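You operate a simulated robot arm through the tools that you are given. There is no shell and no other tool. Be economical: measure what you need, move in short steps, check, and stop when the job is done.

The job below is to be done with a simulated robot arm. You get a single attempt, and the scene is never put back.

TASK
Put one of the grey relays from the knock-out bench top on the brown wheel casting.
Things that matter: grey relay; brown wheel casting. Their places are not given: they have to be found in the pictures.

It is judged by the outcome, as a careful person would: the job done as asked, and still so three seconds after it is handed in. It fails if anything else is knocked over, pushed out of place, dropped, spilled or broken.

THE ROBOT
A 6-joint arm with a two-finger parallel gripper, fixed in place. Base frame: the origin is at the foot of the arm, x ahead of it, y to its left, z up; the work surface is at about z = 800. Readings come in mm, degrees, newtons and seconds.
With the tool pointing down near the work surface it reaches from about 260 to 680 mm from the base axis. Its first joint turns from -66.0 to 66.0 degrees. Payload 2.9 kg.
Tool frame: the origin (TCP) lies between the finger pads and is the grasp point; the fingertips stand 30 mm ahead of it; z points along the fingers, y is the line along which they close. Largest opening 110 mm; finger width 20, thickness 10; the body of the gripper, 48 by 112 mm, starts 55 mm behind the TCP.
Orientation is that of the tool frame in the base frame, as a unit quaternion [x, y, z, w]. With the fingers straight down and closing along the base's y, the tool's x points along the base's -x, its y along +y and its z along -z.

THE INTERFACE
- The arm moves only by the tool nudge_tool. Its argument "increments" is one flat list of numbers, 6 for each row, row after row: the shift along the tool's x, y, z in mm, then the turn, a rotation vector about the tool's x, y, z in degrees. In form: [dx, dy, dz, rx, ry, rz, dx, dy, dz, rx, ry, rz, ...]. A call has 1 to 20 rows; each row shifts and turns the commanded pose from where the row before left it, along the tool's axes as they then stand. "jaw" is the gripper command, from -1 (fully open) to 1 (shut), values between in proportion, set as the call begins (left out, the last holds). Each row takes 0.2 s and may step no farther than 50 mm and 8.6 degrees from the row before; otherwise, or with a gripper value out of range, the whole call is refused. A pose out of reach is approached as far as the arm can. The call stops where the force on the tool passes 40 N (or 10 N more than at its start, if that is more) or the arm is blocked; 0.2 s more then pass. The fingers move at their own pace (about 108 mm/s each) and stop on an object; they squeeze with about 29 N. The grip force told is the motor's: it shows also when the fingers shut on nothing. Time passes only in rows, and 0.2 s behind the last, so rows that do not move let the fingers close. The reply holds the time, the measured pose of the TCP, the force on the tool along the base axes, the opening and the grip force, in the units named above and with some noise, and new pictures: "views" is both (left out), scene, wrist or none.
- Cameras (640 x 400 px; columns grow to the right, rows downward): "scene" is fixed at [89.6, 449, 1376.4]; the picture's right is [-0.59, -0.81, 0.00], its down [-0.52, 0.38, -0.76] and it looks along [0.62, -0.45, -0.65] (base axes); focal length 284 px, centre (320, 200). "wrist" rides on the gripper at [-36, 0, -57] in the tool frame; the picture's right is [0.00, -1.00, 0.00], its down [0.97, 0.00, -0.24] and it looks along [0.24, 0.00, 0.97] (tool axes); focal length 218 px, centre (320, 200).
- measure_at(camera, pixels): for up to 12 pixels [column, row] of the newest picture of that camera ("zoom" is the newest enlarged one), the place [x, y, z] in the base frame of the surface seen there, good to about 2 mm. It takes no simulated time.
- close_up(camera, box): a new picture of the part [left, top, right, bottom] of that camera's present view, enlarged. It takes no simulated time.
- finish_job(): hands the job in; it is judged then, once.

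Work in short steps. Measure before you move; look again where a grasp or a placing could have gone wrong, and mend it. You have 60 turns and 120 pictures in all, those below and enlarged ones among them. Open the gripper and draw the arm clear of the work before you hand the job in, unless the task says otherwise; then end with one line.

The tools are called after "Call:" by a JSON object that holds its "fn" and its "kwargs". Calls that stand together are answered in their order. nudge_tool: Moves the arm, as the interface text tells. Its arguments: {"type":"object","properties":{"increments":{"type":"array","items":{"type":"number"}},"jaw":{"type":"number"},"views":{"type":"string","enum":["both","scene","wrist","none"]}},"required":["increments"]} The other tools are called the same way: measure_at (camera, pixels) gives the place of the surface under pixels of a picture; close_up (camera, box) takes an enlarged picture of a part of a camera's view; finish_job () hands the job in.

At the start:

```text
time: 0.0
position: [425.4, 125.9, 1157.3]
tcp_rot: [-0.001, 1.0, 0.0, 0.0]
ft_force: [0.3, -0.3, 0.6]
opening: 110.2
finger_force: 0.0
```

scene: 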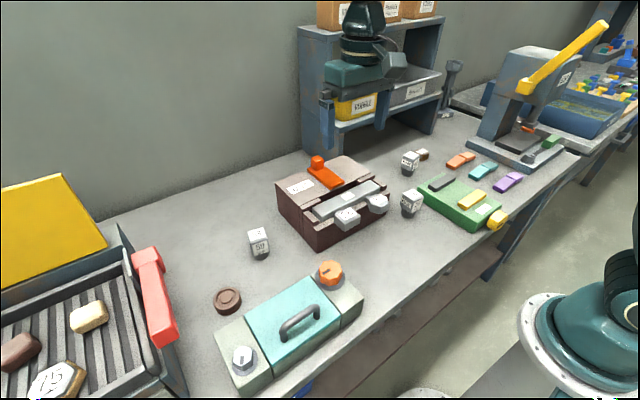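
wrist: 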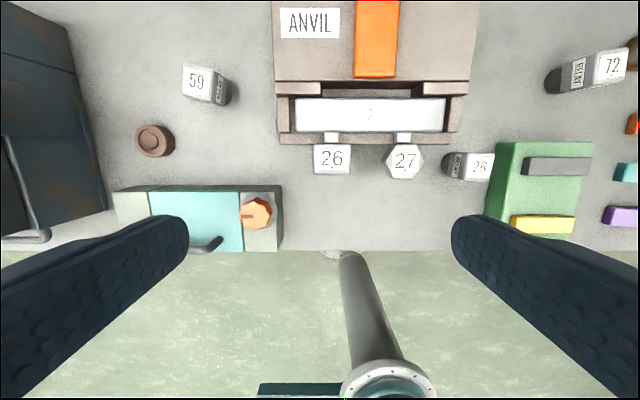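

The pictures show grey blocks with numbers (scene 259,243; 411,203; 410,162) and a brown round part (227,300), with another brown bit at (423,154). I take close-ups to identify them.

Call:
{"fn": "close_up", "kwargs": {"camera": "scene", "box": [200, 210, 300, 320]}}

Call:
{"fn": "close_up", "kwargs": {"camera": "scene", "box": [370, 130, 530, 240]}}

Call:
{"fn": "close_up", "kwargs": {"camera": "wrist", "box": [100, 30, 300, 260]}}

Call:
{"fn": "close_up", "kwargs": {"camera": "scene", "box": [0, 260, 200, 400]}}

Call:
{"fn": "measure_at", "kwargs": {"camera": "wrist", "pixels": [[154, 141], [140, 141], [173, 141], [154, 126], [154, 156], [197, 82], [222, 88], [184, 66], [210, 68], [207, 98], [100, 170], [60, 80]]}}

```text
3.64 times, centred on (250, 265) of scene
```

zoom: 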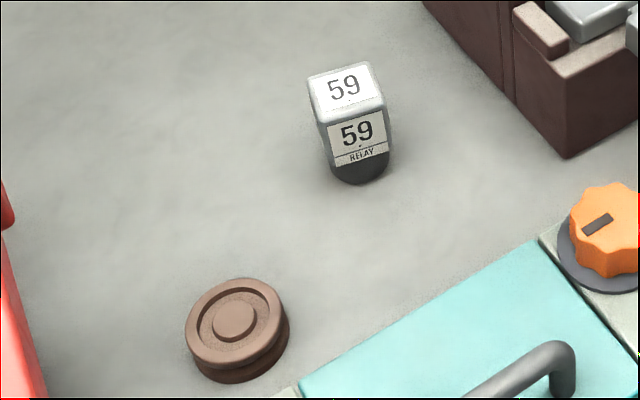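

```text
3.64 times, centred on (450, 185) of scene
```

zoom: 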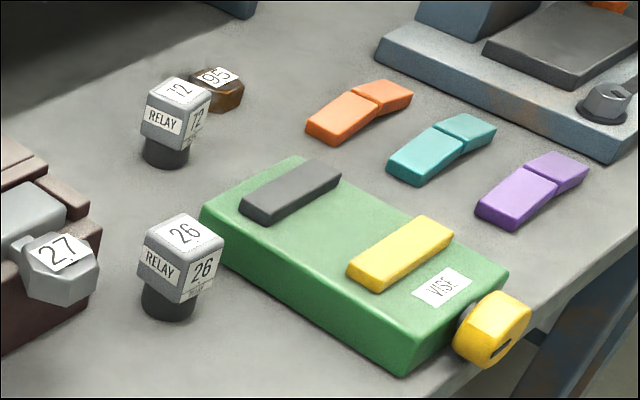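

```text
1.74 times, centred on (200, 145) of wrist
```

zoom: 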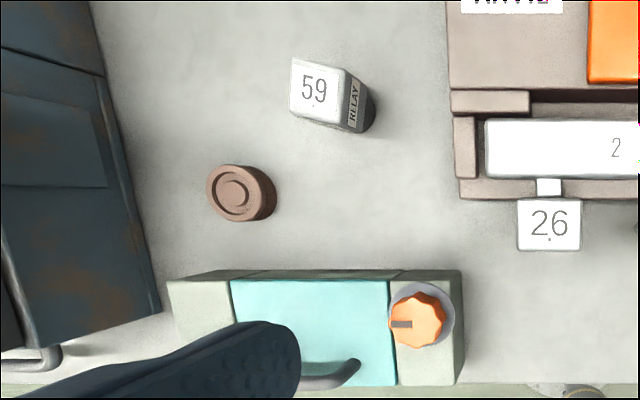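

```text
2.86 times, centred on (100, 330) of scene
```

zoom: 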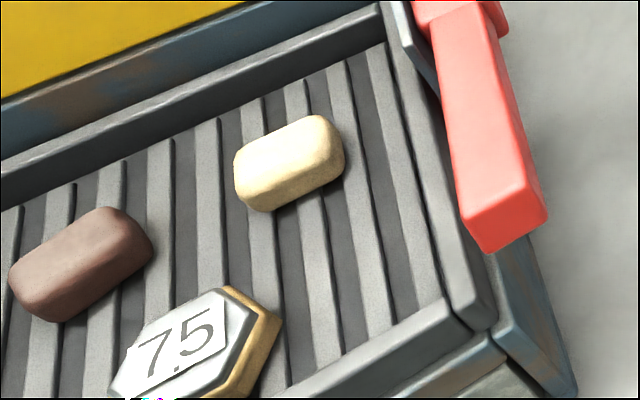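

```text
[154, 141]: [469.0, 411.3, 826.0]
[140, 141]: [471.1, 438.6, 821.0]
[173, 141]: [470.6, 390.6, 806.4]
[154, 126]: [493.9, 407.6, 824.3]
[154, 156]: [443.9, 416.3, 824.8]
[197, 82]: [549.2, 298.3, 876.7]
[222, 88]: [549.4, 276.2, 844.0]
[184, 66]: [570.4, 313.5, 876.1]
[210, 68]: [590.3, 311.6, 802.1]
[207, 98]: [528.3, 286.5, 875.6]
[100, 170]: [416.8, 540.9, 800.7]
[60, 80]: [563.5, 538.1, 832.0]
```

The relays are the capped grey blocks labelled RELAY; number 59 (top near 549,298,876) is nearest to the brown ridged wheel casting (about 469,411, top 825). I move above relay 59 for a closer look.

Call:
{"fn": "nudge_tool", "kwargs": {"increments": [-18.3, 28.7, 26.2, 0, 0, 0, -18.3, 28.7, 26.2, 0, 0, 0, -18.3, 28.7, 26.2, 0, 0, 0, -18.3, 28.7, 26.2, 0, 0, 0, -18.3, 28.7, 26.2, 0, 0, 0, -18.3, 28.7, 26.2, 0, 0, 0, 0, 0, 0, 0, 0, 0]}}

```text
time: 1.6
position: [535.8, 297.5, 1002.6]
tcp_rot: [0.0, 1.0, 0.0, -0.001]
ft_force: [-0.3, -0.4, 0.9]
opening: 109.8
finger_force: 0.0
```

scene: 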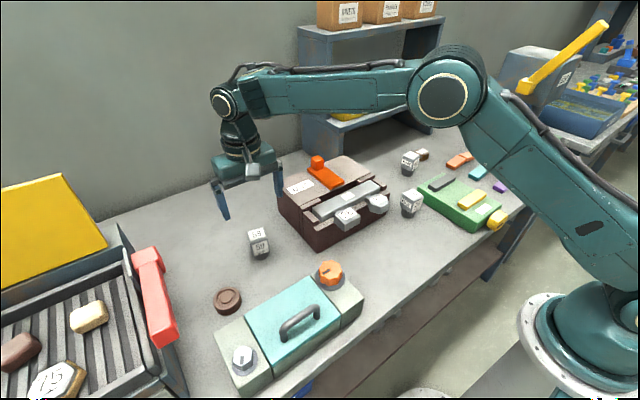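
wrist: 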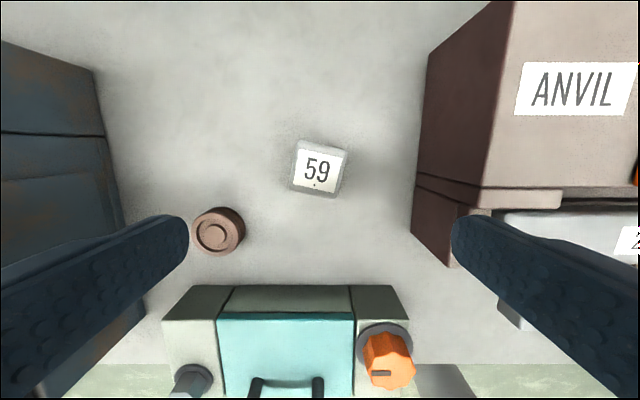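

Relay 59's top is at about (319,168) in the wrist view, turned a little. I enlarge it and then measure its corners.

Call:
{"fn": "close_up", "kwargs": {"camera": "wrist", "box": [270, 120, 370, 220]}}

Call:
{"fn": "close_up", "kwargs": {"camera": "scene", "box": [200, 215, 290, 325]}}

Call:
{"fn": "measure_at", "kwargs": {"camera": "wrist", "pixels": [[318, 168], [298, 145], [345, 149], [295, 186], [338, 193], [440, 60], [491, 10], [450, 150], [470, 200], [216, 234], [425, 240], [270, 287]]}}

```text
4.00 times, centred on (320, 170) of wrist
```

zoom: 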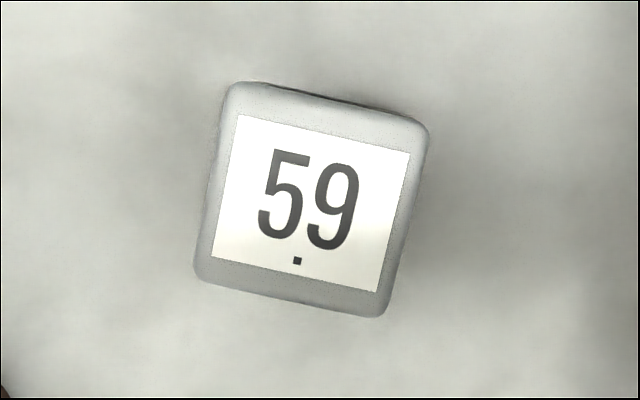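

```text
3.64 times, centred on (245, 270) of scene
```

zoom: 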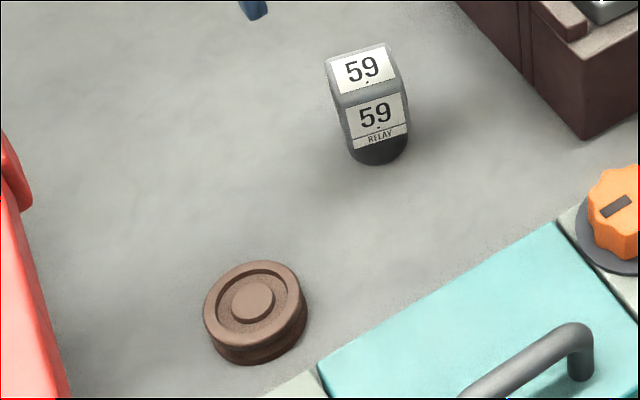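

```text
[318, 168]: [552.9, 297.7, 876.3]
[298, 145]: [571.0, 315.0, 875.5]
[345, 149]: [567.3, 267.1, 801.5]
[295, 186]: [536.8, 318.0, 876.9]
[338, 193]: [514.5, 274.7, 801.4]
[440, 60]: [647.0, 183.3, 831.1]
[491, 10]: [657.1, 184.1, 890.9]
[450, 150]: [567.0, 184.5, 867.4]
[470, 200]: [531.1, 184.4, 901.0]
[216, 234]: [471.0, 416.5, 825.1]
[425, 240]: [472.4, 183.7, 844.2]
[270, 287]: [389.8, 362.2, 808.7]
```

Relay head is about 42 mm square, centred near (551,298), top 876, yawed about 11°. Before grasping, I measure the casting's rim and hub and the red lever and box beside it.

Call:
{"fn": "close_up", "kwargs": {"camera": "wrist", "box": [160, 200, 260, 262]}}

Call:
{"fn": "measure_at", "kwargs": {"camera": "scene", "pixels": [[228, 298], [227, 290], [227, 307], [215, 298], [239, 296], [220, 303], [232, 290], [147, 255], [165, 335], [177, 330], [165, 385], [120, 230]]}}

```text
6.40 times, centred on (210, 231) of wrist
```

zoom: 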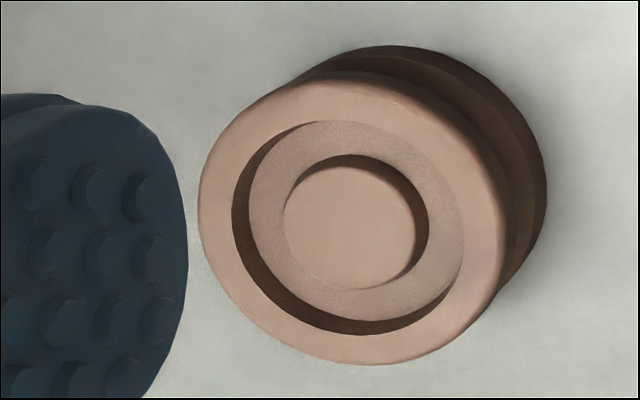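

```text
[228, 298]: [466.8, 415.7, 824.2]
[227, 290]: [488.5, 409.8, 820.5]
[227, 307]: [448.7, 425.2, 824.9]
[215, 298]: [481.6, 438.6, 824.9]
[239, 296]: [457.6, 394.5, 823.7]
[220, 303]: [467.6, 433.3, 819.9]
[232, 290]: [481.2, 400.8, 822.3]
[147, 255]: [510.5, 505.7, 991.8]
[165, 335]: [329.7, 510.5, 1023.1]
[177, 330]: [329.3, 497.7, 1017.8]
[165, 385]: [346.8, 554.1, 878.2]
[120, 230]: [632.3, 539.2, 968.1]
```

I fix the casting's centre from the enlarged picture: hub centre at zoom (350,227), rim edges around it.

Call:
{"fn": "measure_at", "kwargs": {"camera": "zoom", "pixels": [[350, 227], [290, 227], [408, 230], [350, 175], [350, 283], [212, 215], [492, 235], [340, 92], [365, 352], [480, 240]]}}

Call:
{"fn": "nudge_tool", "kwargs": {"increments": [-7.5, 0, 0, 0, 0, 5.5, -7.5, 1, 0, 0, 0, 5.5, 0, 0, 0, 0, 0, 0], "jaw": -0.3}}

```text
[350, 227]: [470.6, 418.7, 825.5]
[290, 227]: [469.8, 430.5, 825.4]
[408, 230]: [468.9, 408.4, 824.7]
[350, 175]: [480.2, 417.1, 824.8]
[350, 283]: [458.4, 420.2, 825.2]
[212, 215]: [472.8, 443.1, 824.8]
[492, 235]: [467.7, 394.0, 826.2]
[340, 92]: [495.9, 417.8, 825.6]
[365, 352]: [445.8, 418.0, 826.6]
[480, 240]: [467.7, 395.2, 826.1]
```

```text
time: 2.4
position: [551.5, 297.6, 1003.3]
tcp_rot: [0.098, 0.995, 0.0, -0.001]
ft_force: [-0.3, -0.4, -0.1]
opening: 71.4
finger_force: 0.0
```

scene: 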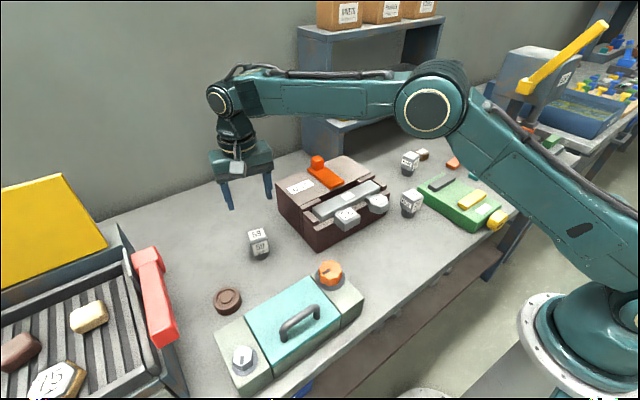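
wrist: 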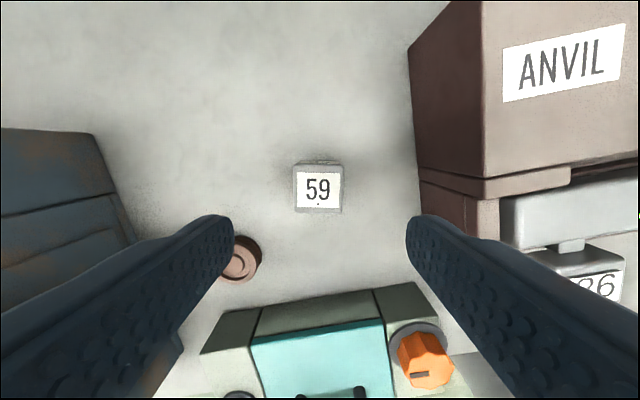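

The jaws are now aligned with the relay (318,188). I check its centre once more.

Call:
{"fn": "measure_at", "kwargs": {"camera": "wrist", "pixels": [[318, 189], [299, 189], [337, 189], [318, 170], [318, 207]]}}

```text
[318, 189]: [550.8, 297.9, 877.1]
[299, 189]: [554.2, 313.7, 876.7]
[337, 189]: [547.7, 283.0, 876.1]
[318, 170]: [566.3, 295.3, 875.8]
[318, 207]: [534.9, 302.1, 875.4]
```

Centre is confirmed at (551,298). I descend straight to z≈856.

Call:
{"fn": "nudge_tool", "kwargs": {"increments": [0, 0, 35, 0, 0, 0, 0, 0, 35, 0, 0, 0, 0, 0, 30, 0, 0, 0, 0, 0, 25, 0, 0, 0, 0, 0, 22, 0, 0, 0, 0, 0, 0, 0, 0, 0]}}

```text
time: 3.8
position: [551.6, 298.0, 851.7]
tcp_rot: [0.096, 0.995, 0.0, 0.0]
ft_force: [-0.3, -0.6, -0.5]
opening: 71.4
finger_force: 0.1
```

scene: 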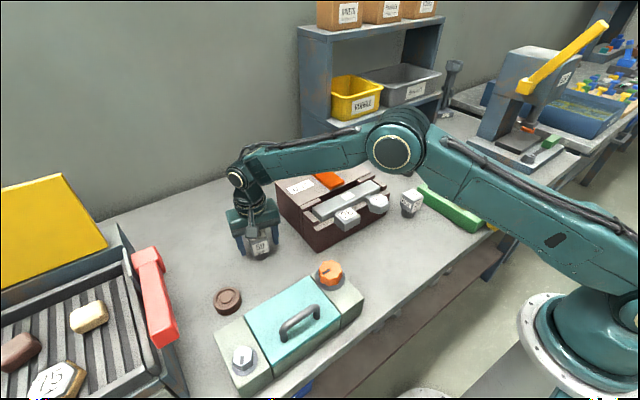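
wrist: 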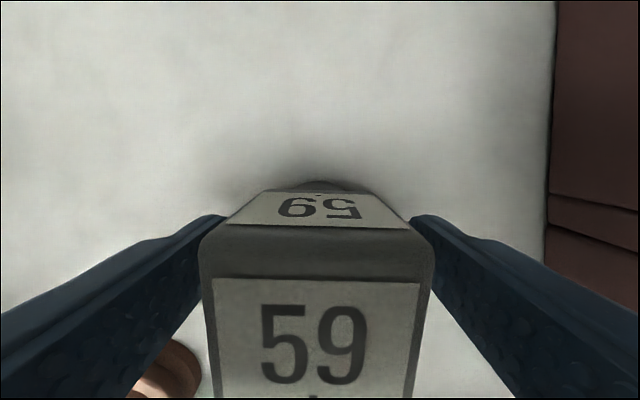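

The relay sits between the fingers. I close on it and let the grip settle.

Call:
{"fn": "nudge_tool", "kwargs": {"increments": [0, 0, 0, 0, 0, 0, 0, 0, 0, 0, 0, 0, 0, 0, 0, 0, 0, 0, 0, 0, 0, 0, 0, 0], "jaw": 1}}

```text
time: 4.8
position: [551.1, 299.4, 851.8]
tcp_rot: [0.097, 0.995, 0.0, 0.0]
ft_force: [0.3, -0.6, 0.3]
opening: 43.7
finger_force: 28.9
```

scene: 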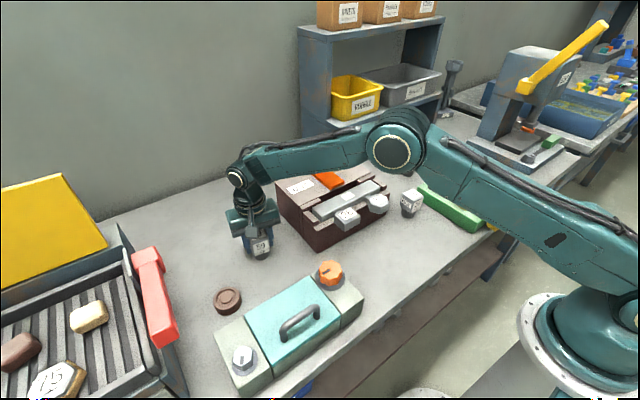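
wrist: 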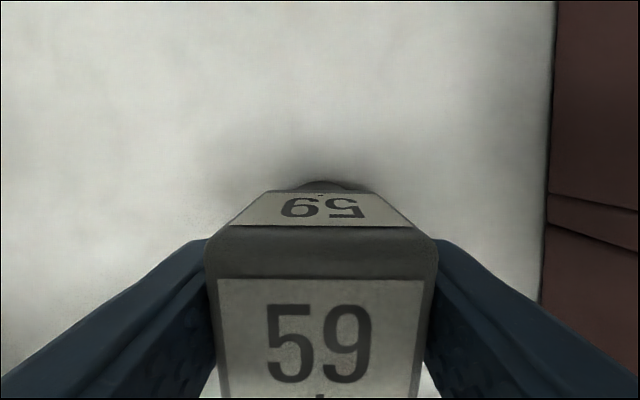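

Gripped at 43.7 mm, 29 N. I lift it straight up 80 mm.

Call:
{"fn": "nudge_tool", "kwargs": {"increments": [0, 0, -20, 0, 0, 0, 0, 0, -30, 0, 0, 0, 0, 0, -30, 0, 0, 0, 0, 0, 0, 0, 0, 0]}}

```text
time: 5.8
position: [548.7, 295.5, 932.2]
tcp_rot: [0.096, 0.995, 0.0, 0.001]
ft_force: [-0.5, -0.4, -0.2]
opening: 0.2
finger_force: 29.2
```

scene: 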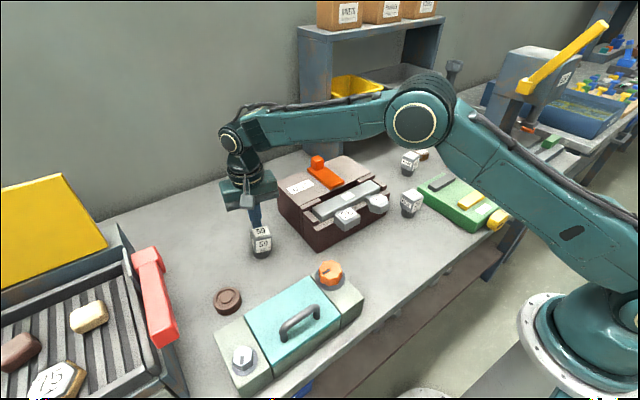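
wrist: 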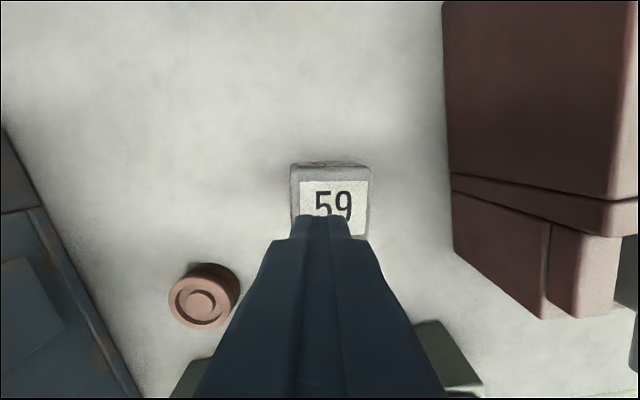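

The fingers slipped off: opening is 0.2 and the relay still stands on the bench (scene 261,241). I raise and open a little, then look at its shape to find a better grip height.

Call:
{"fn": "nudge_tool", "kwargs": {"increments": [0, 0, -35, 0, 0, 0, 0, 0, -35, 0, 0, 0, 0, 0, 0, 0, 0, 0], "jaw": -0.3}}

Call:
{"fn": "close_up", "kwargs": {"camera": "scene", "box": [235, 215, 285, 265]}}

Call:
{"fn": "close_up", "kwargs": {"camera": "scene", "box": [385, 140, 445, 220]}}

```text
time: 6.6
position: [548.7, 299.8, 1004.6]
tcp_rot: [0.096, 0.995, 0.0, 0.0]
ft_force: [-0.3, 0.9, 0.0]
opening: 71.8
finger_force: 0.1
```

scene: 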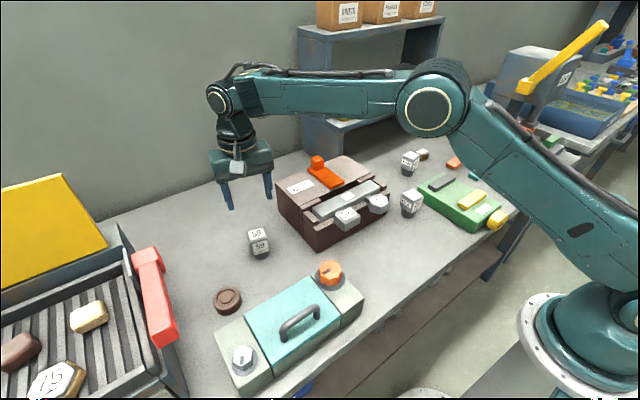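
wrist: 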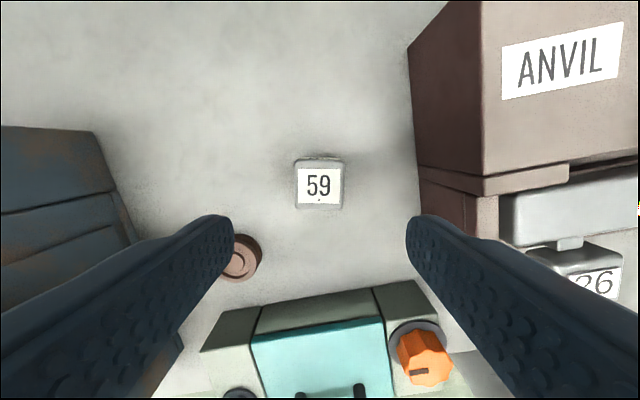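

```text
8.00 times, centred on (260, 240) of scene
```

zoom: 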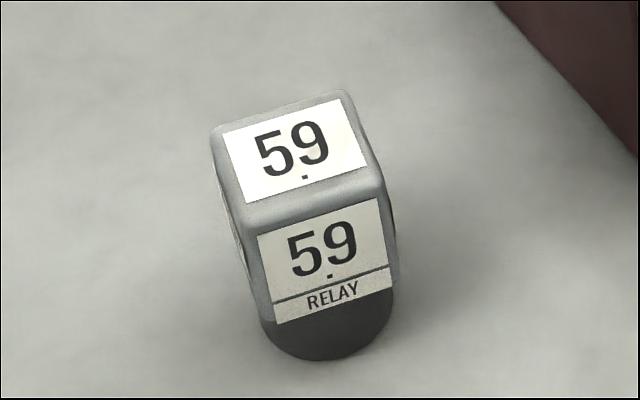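

```text
5.00 times, centred on (415, 180) of scene
```

zoom: 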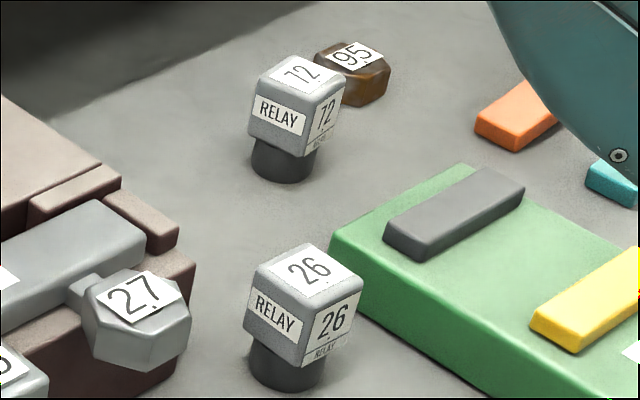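

The head is a grey cap (about z 835–876) on a dark round foot. I re-measure its place and shape, including the foot.

Call:
{"fn": "measure_at", "kwargs": {"camera": "wrist", "pixels": [[319, 185], [300, 185], [338, 185], [319, 166], [319, 203]]}}

Call:
{"fn": "measure_at", "kwargs": {"camera": "scene", "pixels": [[251, 231], [267, 226], [259, 236], [261, 243], [262, 248], [263, 251], [261, 254], [263, 258], [258, 254], [268, 252], [254, 241], [268, 236]]}}

```text
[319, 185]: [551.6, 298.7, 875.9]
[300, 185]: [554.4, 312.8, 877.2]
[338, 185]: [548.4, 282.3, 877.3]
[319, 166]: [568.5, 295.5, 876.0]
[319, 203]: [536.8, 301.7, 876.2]
```

```text
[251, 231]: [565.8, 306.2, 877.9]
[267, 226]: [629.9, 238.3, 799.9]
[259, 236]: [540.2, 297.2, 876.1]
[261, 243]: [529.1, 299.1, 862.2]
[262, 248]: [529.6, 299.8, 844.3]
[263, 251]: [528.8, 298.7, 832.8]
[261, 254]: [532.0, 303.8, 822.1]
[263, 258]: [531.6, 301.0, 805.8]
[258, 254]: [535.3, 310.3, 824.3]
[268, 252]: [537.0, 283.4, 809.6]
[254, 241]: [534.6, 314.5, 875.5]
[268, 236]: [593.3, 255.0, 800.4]
```

The faces are vertical, cap 44 mm wide from about z 826 to 876, so it slipped by friction or weight. I go down again, a bit lower (TCP z≈841), then close and lift in very small steps, watching the force.

Call:
{"fn": "nudge_tool", "kwargs": {"increments": [-1, -1, 35, 0, 0, 0, 0, 0, 35, 0, 0, 0, 0, 0, 35, 0, 0, 0, 0, 0, 30, 0, 0, 0, 0, 0, 28, 0, 0, 0, 0, 0, 0, 0, 0, 0], "views": "wrist"}}

```text
time: 8.0
position: [556.0, 297.2, 838.2]
tcp_rot: [0.096, 0.995, -0.001, -0.001]
ft_force: [0.5, 0.1, -0.1]
opening: 71.4
finger_force: 0.0
```

wrist: 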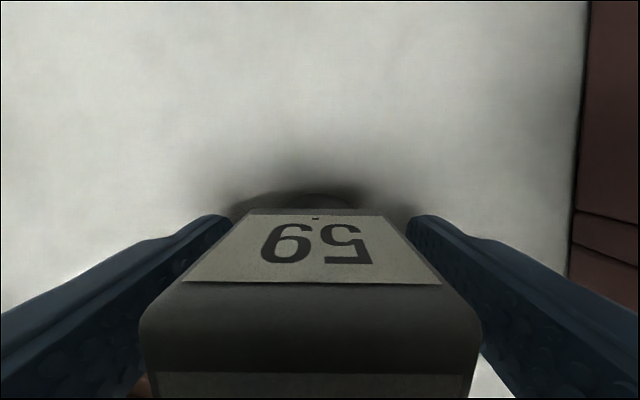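

The fingers straddle the whole cap. I close, wait, and lift only 4 mm slowly.

Call:
{"fn": "nudge_tool", "kwargs": {"increments": [0, 0, 0, 0, 0, 0, 0, 0, 0, 0, 0, 0, 0, 0, 0, 0, 0, 0, 0, 0, 0, 0, 0, 0, 0, 0, -1, 0, 0, 0, 0, 0, -1, 0, 0, 0, 0, 0, -1, 0, 0, 0, 0, 0, -1, 0, 0, 0, 0, 0, 0, 0, 0, 0], "jaw": 1}}

```text
time: 10.0
position: [551.6, 296.5, 844.9]
tcp_rot: [0.095, 0.995, 0.001, 0.0]
ft_force: [0.1, 0.3, -1.0]
opening: 43.7
finger_force: 28.6
```

scene: 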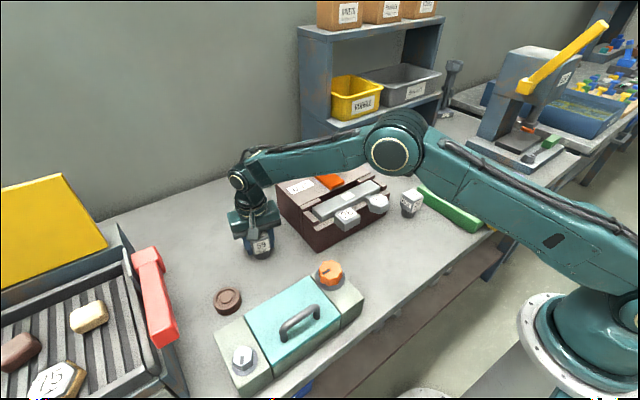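
wrist: 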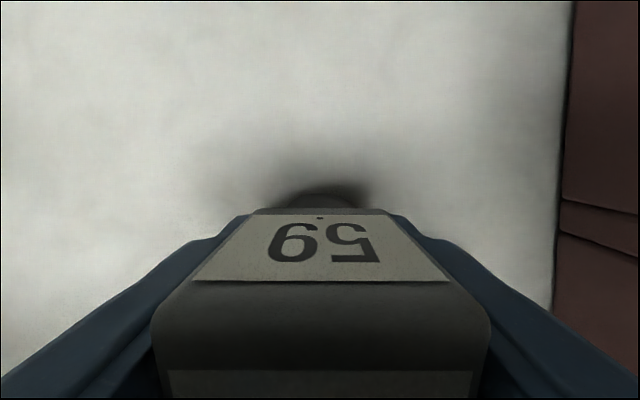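

The relay's size in the wrist view barely changed, so it seems to follow. I lift 8 mm more slowly and compare.

Call:
{"fn": "nudge_tool", "kwargs": {"increments": [0, 0, -2, 0, 0, 0, 0, 0, -2, 0, 0, 0, 0, 0, -2, 0, 0, 0, 0, 0, -2, 0, 0, 0, 0, 0, 0, 0, 0, 0]}}

Call:
{"fn": "close_up", "kwargs": {"camera": "scene", "box": [220, 190, 300, 270]}}

```text
time: 11.2
position: [551.6, 296.9, 852.9]
tcp_rot: [0.096, 0.995, 0.0, 0.001]
ft_force: [0.1, -0.4, -1.0]
opening: 43.7
finger_force: 28.4
```

scene: 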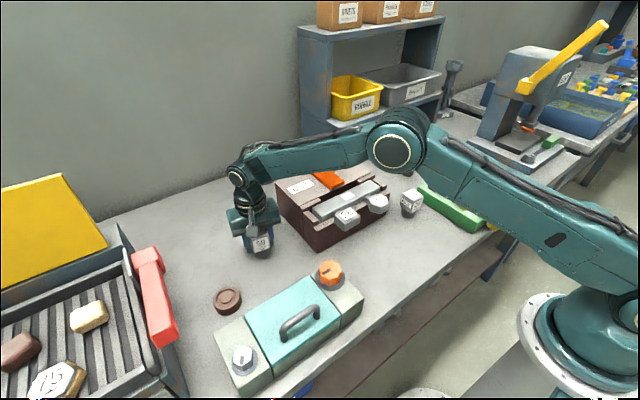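
wrist: 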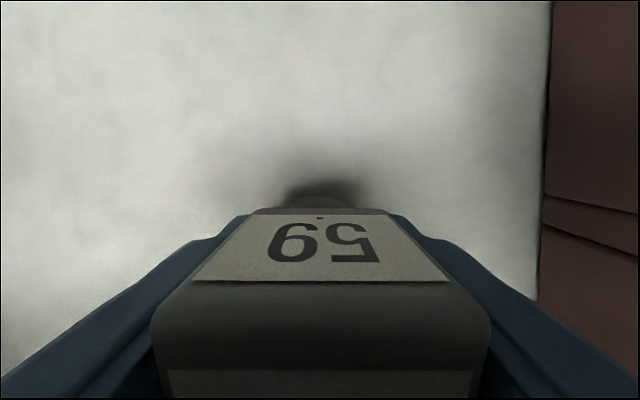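

```text
5.00 times, centred on (260, 230) of scene
```

zoom: 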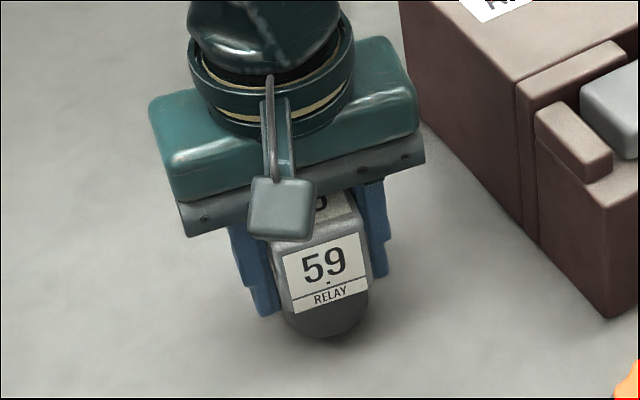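

The wrist view is identical while the bench recedes, so it is held; a slow lift works. I raise another 33 mm gently.

Call:
{"fn": "nudge_tool", "kwargs": {"increments": [0, 0, -2, 0, 0, 0, 0, 0, -2.5, 0, 0, 0, 0, 0, -3, 0, 0, 0, 0, 0, -3, 0, 0, 0, 0, 0, -3, 0, 0, 0, 0, 0, -3, 0, 0, 0, 0, 0, -3, 0, 0, 0, 0, 0, -3, 0, 0, 0, 0, 0, -3, 0, 0, 0, 0, 0, -3, 0, 0, 0, 0, 0, -2.5, 0, 0, 0, 0, 0, -2, 0, 0, 0, 0, 0, 0, 0, 0, 0]}}

```text
time: 14.0
position: [551.8, 298.5, 887.4]
tcp_rot: [0.096, 0.995, 0.0, 0.0]
ft_force: [0.4, -0.5, -1.7]
opening: 43.8
finger_force: 29.1
```

scene: 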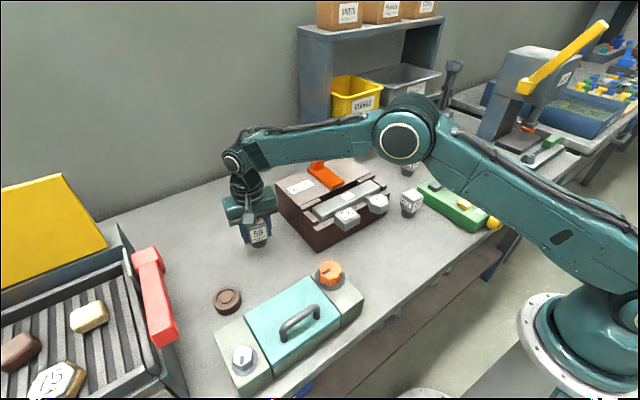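
wrist: 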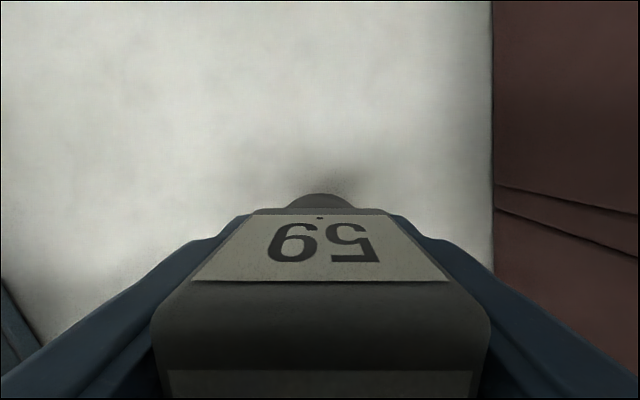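

Still held (opening 43.8). I carry it level toward the casting centre (470,418.5): 102.5 mm each along tool x and y, slowly.

Call:
{"fn": "nudge_tool", "kwargs": {"increments": [2, 2, 0, 0, 0, 0, 3.5, 3.5, 0, 0, 0, 0, 5, 5, 0, 0, 0, 0, 6, 6, 0, 0, 0, 0, 6, 6, 0, 0, 0, 0, 6, 6, 0, 0, 0, 0, 6, 6, 0, 0, 0, 0, 6, 6, 0, 0, 0, 0, 6, 6, 0, 0, 0, 0, 6, 6, 0, 0, 0, 0, 6, 6, 0, 0, 0, 0, 6, 6, 0, 0, 0, 0, 6, 6, 0, 0, 0, 0, 6, 6, 0, 0, 0, 0, 6, 6, 0, 0, 0, 0, 6, 6, 0, 0, 0, 0, 5, 5, 0, 0, 0, 0, 4, 4, 0, 0, 0, 0, 3, 3, 0, 0, 0, 0, 2, 2, 0, 0, 0, 0]}}

Call:
{"fn": "close_up", "kwargs": {"camera": "scene", "box": [160, 220, 290, 330]}}

```text
time: 18.2
position: [470.6, 418.6, 884.9]
tcp_rot: [0.096, 0.995, 0.0, 0.0]
ft_force: [-0.4, 0.1, -1.1]
opening: 43.9
finger_force: 29.1
```

scene: 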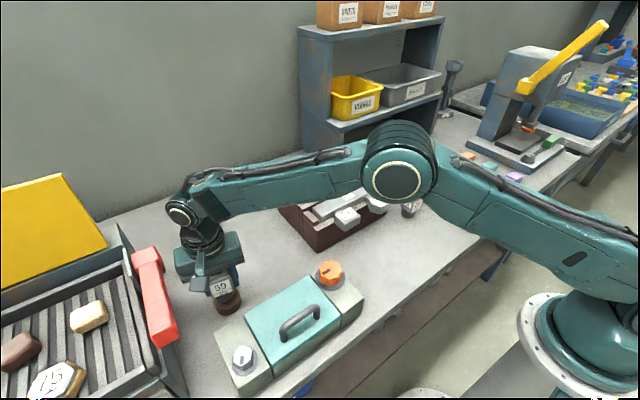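
wrist: 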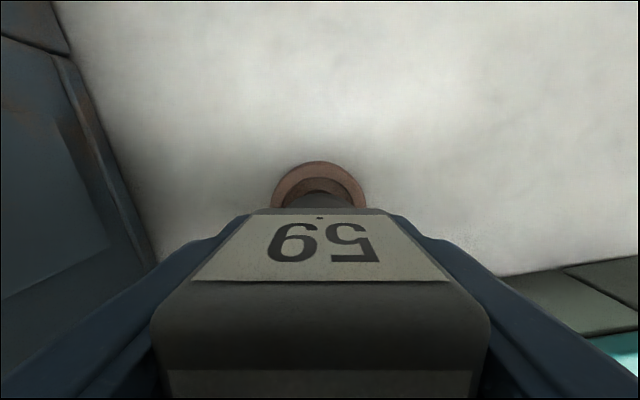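

```text
3.64 times, centred on (225, 275) of scene
```

zoom: 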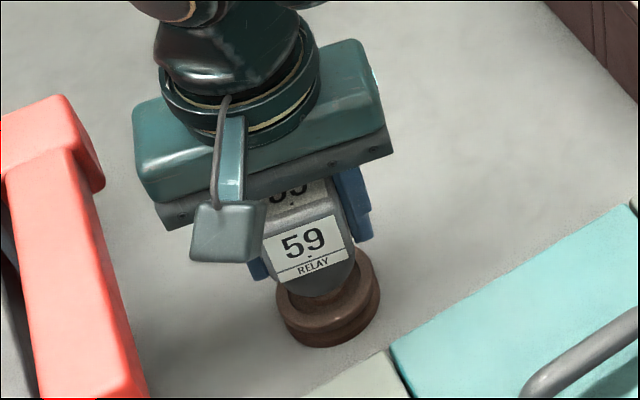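

The relay hovers over the casting; in the wrist view casting centre col 319 and foot col 320 match. I measure the relay front faces to check the other direction.

Call:
{"fn": "measure_at", "kwargs": {"camera": "zoom", "pixels": [[305, 242], [312, 266], [318, 287], [330, 290], [325, 305], [330, 322], [295, 195], [370, 275], [285, 300], [348, 268]]}}

Call:
{"fn": "measure_at", "kwargs": {"camera": "wrist", "pixels": [[319, 165], [320, 197], [320, 350], [320, 222], [275, 200], [363, 200]]}}

```text
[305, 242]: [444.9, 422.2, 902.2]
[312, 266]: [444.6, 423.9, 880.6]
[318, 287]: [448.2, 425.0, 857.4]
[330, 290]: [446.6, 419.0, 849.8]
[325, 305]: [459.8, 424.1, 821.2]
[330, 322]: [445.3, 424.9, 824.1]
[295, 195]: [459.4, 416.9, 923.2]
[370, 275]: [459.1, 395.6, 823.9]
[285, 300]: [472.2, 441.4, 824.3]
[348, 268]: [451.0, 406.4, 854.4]
```

```text
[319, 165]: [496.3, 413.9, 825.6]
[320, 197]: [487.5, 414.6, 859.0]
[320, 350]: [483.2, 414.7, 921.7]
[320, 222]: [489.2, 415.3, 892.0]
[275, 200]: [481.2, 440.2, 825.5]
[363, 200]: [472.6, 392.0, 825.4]
```

Relay centre works out near (467.3,419), about 3 mm short of the casting's centre (470.5,418.6). I correct by −3 mm tool x and lower 17 mm slowly.

Call:
{"fn": "nudge_tool", "kwargs": {"increments": [-1.5, 0, 0, 0, 0, 0, -1.5, 0, 1, 0, 0, 0, 0, 0, 2, 0, 0, 0, 0, 0, 3, 0, 0, 0, 0, 0, 3, 0, 0, 0, 0, 0, 3, 0, 0, 0, 0, 0, 2, 0, 0, 0, 0, 0, 2, 0, 0, 0, 0, 0, 1, 0, 0, 0, 0, 0, 0, 0, 0, 0]}}

Call:
{"fn": "close_up", "kwargs": {"camera": "scene", "box": [190, 250, 270, 330]}}

```text
time: 20.4
position: [472.7, 417.7, 869.5]
tcp_rot: [0.095, 0.995, -0.001, -0.001]
ft_force: [-0.6, -0.2, -1.3]
opening: 43.7
finger_force: 29.5
```

scene: 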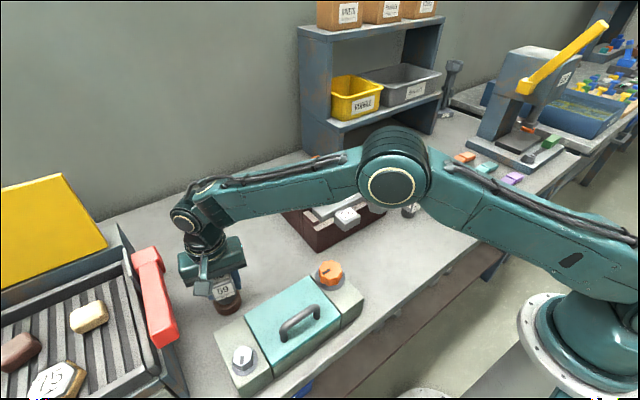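
wrist: 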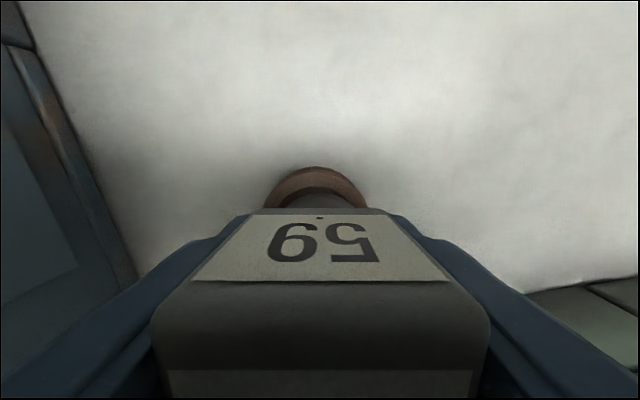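

```text
5.00 times, centred on (230, 290) of scene
```

zoom: 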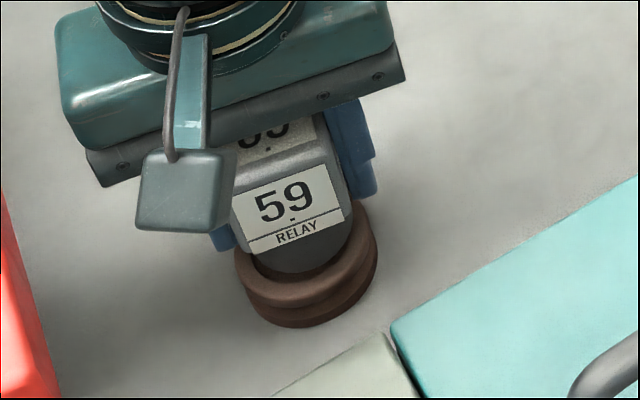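

Well centred, about 3 mm above. I shift 1 mm in tool y and lower 2.5 mm in small steps, watching the vertical force.

Call:
{"fn": "nudge_tool", "kwargs": {"increments": [0, 1, 0, 0, 0, 0, 0, 0, 1, 0, 0, 0, 0, 0, 1, 0, 0, 0, 0, 0, 0.5, 0, 0, 0, 0, 0, 0, 0, 0, 0], "views": "wrist"}}

```text
time: 21.6
position: [473.8, 419.4, 866.1]
tcp_rot: [0.096, 0.995, 0.0, 0.001]
ft_force: [1.0, -0.5, -1.3]
opening: 43.5
finger_force: 28.8
```

wrist: 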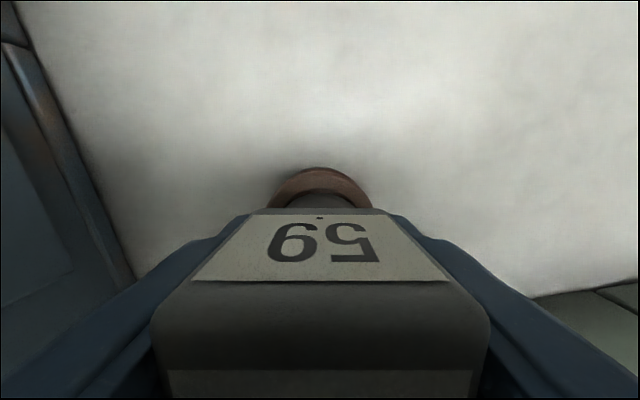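

No contact yet (force still −1.3, the relay's weight). I lower another 1.5 mm.

Call:
{"fn": "nudge_tool", "kwargs": {"increments": [0, 0, 0.5, 0, 0, 0, 0, 0, 0.5, 0, 0, 0, 0, 0, 0.5, 0, 0, 0, 0, 0, 0, 0, 0, 0], "views": "none"}}

Call:
{"fn": "close_up", "kwargs": {"camera": "scene", "box": [190, 250, 270, 330]}}

```text
time: 22.6
position: [472.5, 419.1, 863.4]
tcp_rot: [0.095, 0.995, 0.0, 0.0]
ft_force: [-0.2, 0.3, -1.4]
opening: 44.0
finger_force: 28.6
```

```text
5.00 times, centred on (230, 290) of scene
```

zoom: 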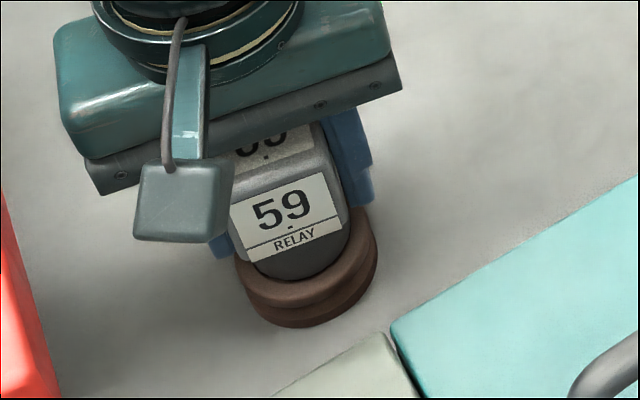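

Still no contact force; the foot is just above the rim. Lower 1 mm more.

Call:
{"fn": "nudge_tool", "kwargs": {"increments": [0, 0, 0.5, 0, 0, 0, 0, 0, 0.5, 0, 0, 0, 0, 0, 0, 0, 0, 0], "views": "none"}}

```text
time: 23.4
position: [473.6, 418.3, 864.2]
tcp_rot: [0.096, 0.995, 0.0, 0.0]
ft_force: [-0.3, 0.9, -0.8]
opening: 43.6
finger_force: 29.1
```

Force −0.8 is within noise; another 1 mm.

Call:
{"fn": "nudge_tool", "kwargs": {"increments": [0, 0, 0.5, 0, 0, 0, 0, 0, 0.5, 0, 0, 0, 0, 0, 0, 0, 0, 0]}}

Call:
{"fn": "close_up", "kwargs": {"camera": "scene", "box": [205, 275, 255, 325]}}

```text
time: 24.2
position: [474.7, 418.2, 862.6]
tcp_rot: [0.096, 0.995, 0.001, 0.0]
ft_force: [-2.1, 0.0, 5.3]
opening: 43.7
finger_force: 28.7
```

scene: 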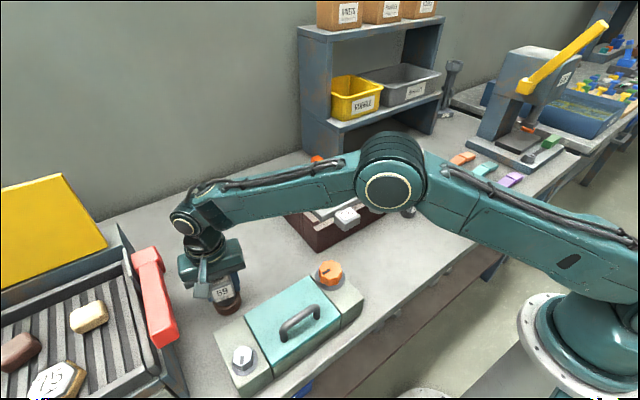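
wrist: 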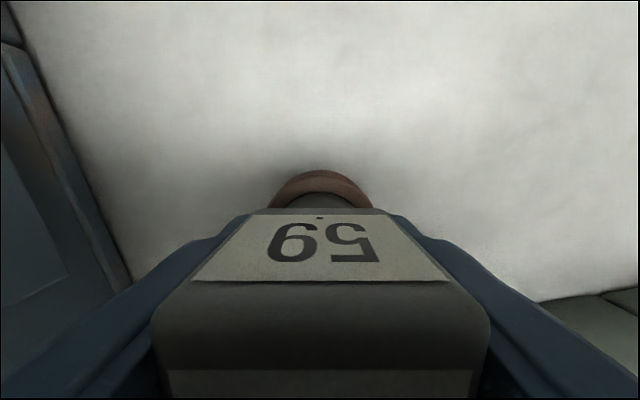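

```text
8.00 times, centred on (230, 300) of scene
```

zoom: 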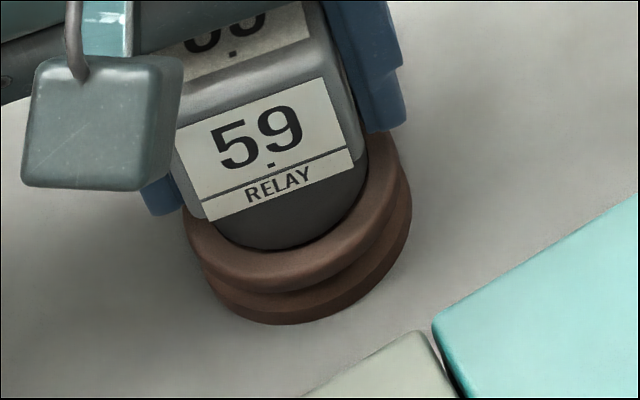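

Contact: +5 N, foot seated centrally on the casting. I ease 0.5 mm up and open the fingers modestly.

Call:
{"fn": "nudge_tool", "kwargs": {"increments": [0, 0, -0.5, 0, 0, 0], "views": "none"}}

Call:
{"fn": "nudge_tool", "kwargs": {"increments": [0, 0, 0, 0, 0, 0, 0, 0, 0, 0, 0, 0, 0, 0, 0, 0, 0, 0], "jaw": -0.2}}

```text
time: 24.6
position: [474.3, 417.6, 863.1]
tcp_rot: [0.096, 0.995, 0.001, 0.0]
ft_force: [1.1, 1.7, 2.7]
opening: 43.7
finger_force: 29.1
```

```text
time: 25.4
position: [474.7, 417.1, 862.7]
tcp_rot: [0.096, 0.995, 0.0, 0.001]
ft_force: [-0.5, 0.3, 0.4]
opening: 65.8
finger_force: 0.1
```

scene: 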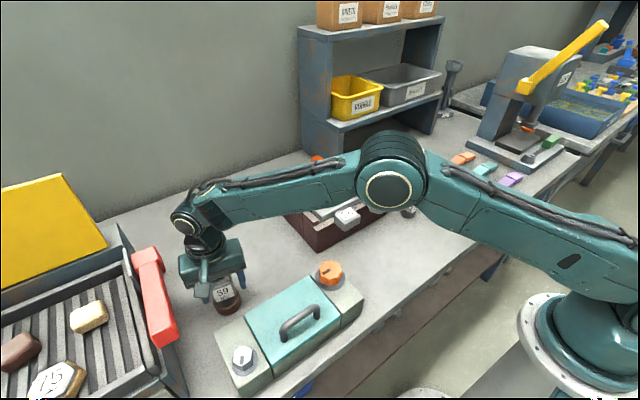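
wrist: 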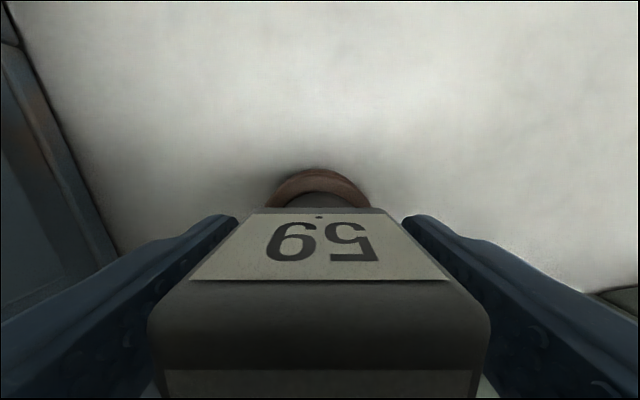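

The relay stands on its own between open fingers. I withdraw straight up, slowly at first, to about 150 mm higher.

Call:
{"fn": "nudge_tool", "kwargs": {"increments": [0, 0, -5, 0, 0, 0, 0, 0, -10, 0, 0, 0, 0, 0, -15, 0, 0, 0, 0, 0, -20, 0, 0, 0, 0, 0, -30, 0, 0, 0, 0, 0, -35, 0, 0, 0, 0, 0, -35, 0, 0, 0, 0, 0, 0, 0, 0, 0]}}

Call:
{"fn": "close_up", "kwargs": {"camera": "scene", "box": [190, 250, 270, 330]}}

```text
time: 27.2
position: [472.9, 419.7, 1013.3]
tcp_rot: [0.096, 0.995, 0.0, 0.0]
ft_force: [-0.1, 0.3, -0.4]
opening: 65.8
finger_force: 0.2
```

scene: 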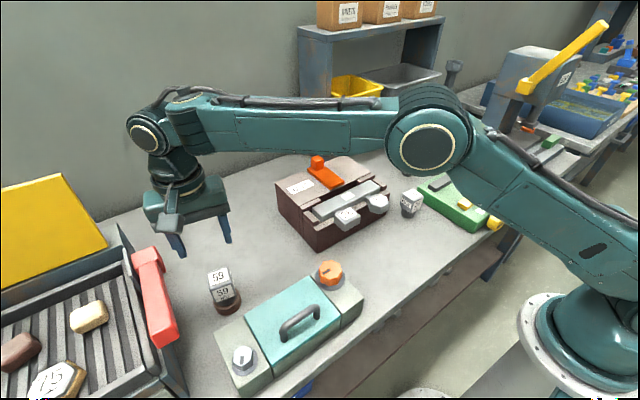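
wrist: 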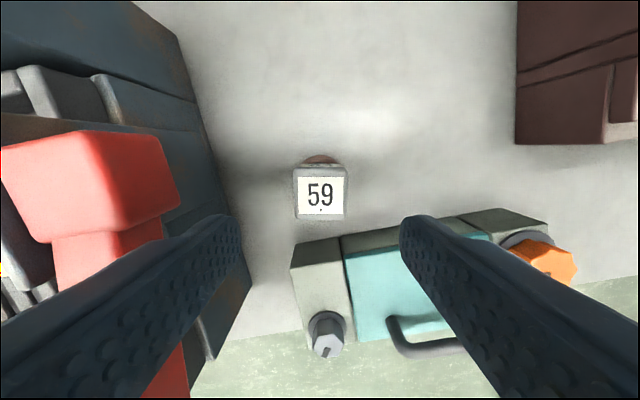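

```text
5.00 times, centred on (230, 290) of scene
```

zoom: 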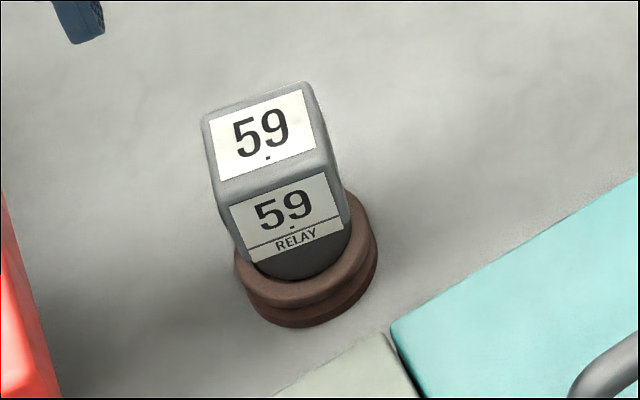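

The relay stands upright and centred on the casting. I draw the arm clear up and away toward −y (away from the red lever) and recheck.

Call:
{"fn": "nudge_tool", "kwargs": {"increments": [0, -10, -30, 0, 0, 0, 0, -25, -30, 0, 0, 0, 0, -30, -25, 0, 0, 0, 0, -30, -20, 0, 0, 0, 0, -30, 0, 0, 0, 0, 0, 0, 0, 0, 0, 0], "views": "scene"}}

Call:
{"fn": "measure_at", "kwargs": {"camera": "scene", "pixels": [[219, 276], [226, 305]]}}

```text
time: 28.6
position: [449.1, 297.1, 1120.5]
tcp_rot: [0.095, 0.995, 0.0, 0.0]
ft_force: [0.1, 0.2, 0.0]
opening: 65.9
finger_force: 0.0
```

scene: 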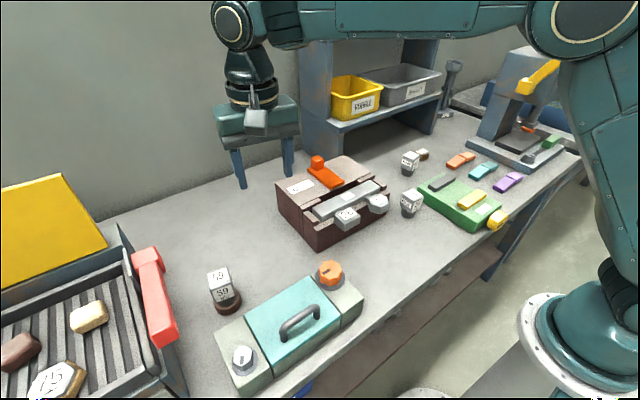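

```text
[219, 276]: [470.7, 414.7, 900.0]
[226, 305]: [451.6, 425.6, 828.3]
```

The relay is stable on the casting (top at z 900), nothing else has moved and the arm is clear, so I hand it in.

Call:
{"fn": "finish_job", "kwargs": {}}

```text
The job is handed in.
```

Grey relay 59 is standing upright on the brown wheel casting, with nothing else moved, the gripper open and the arm clear; the first grasp slipped off, so I regripped and lifted slowly.
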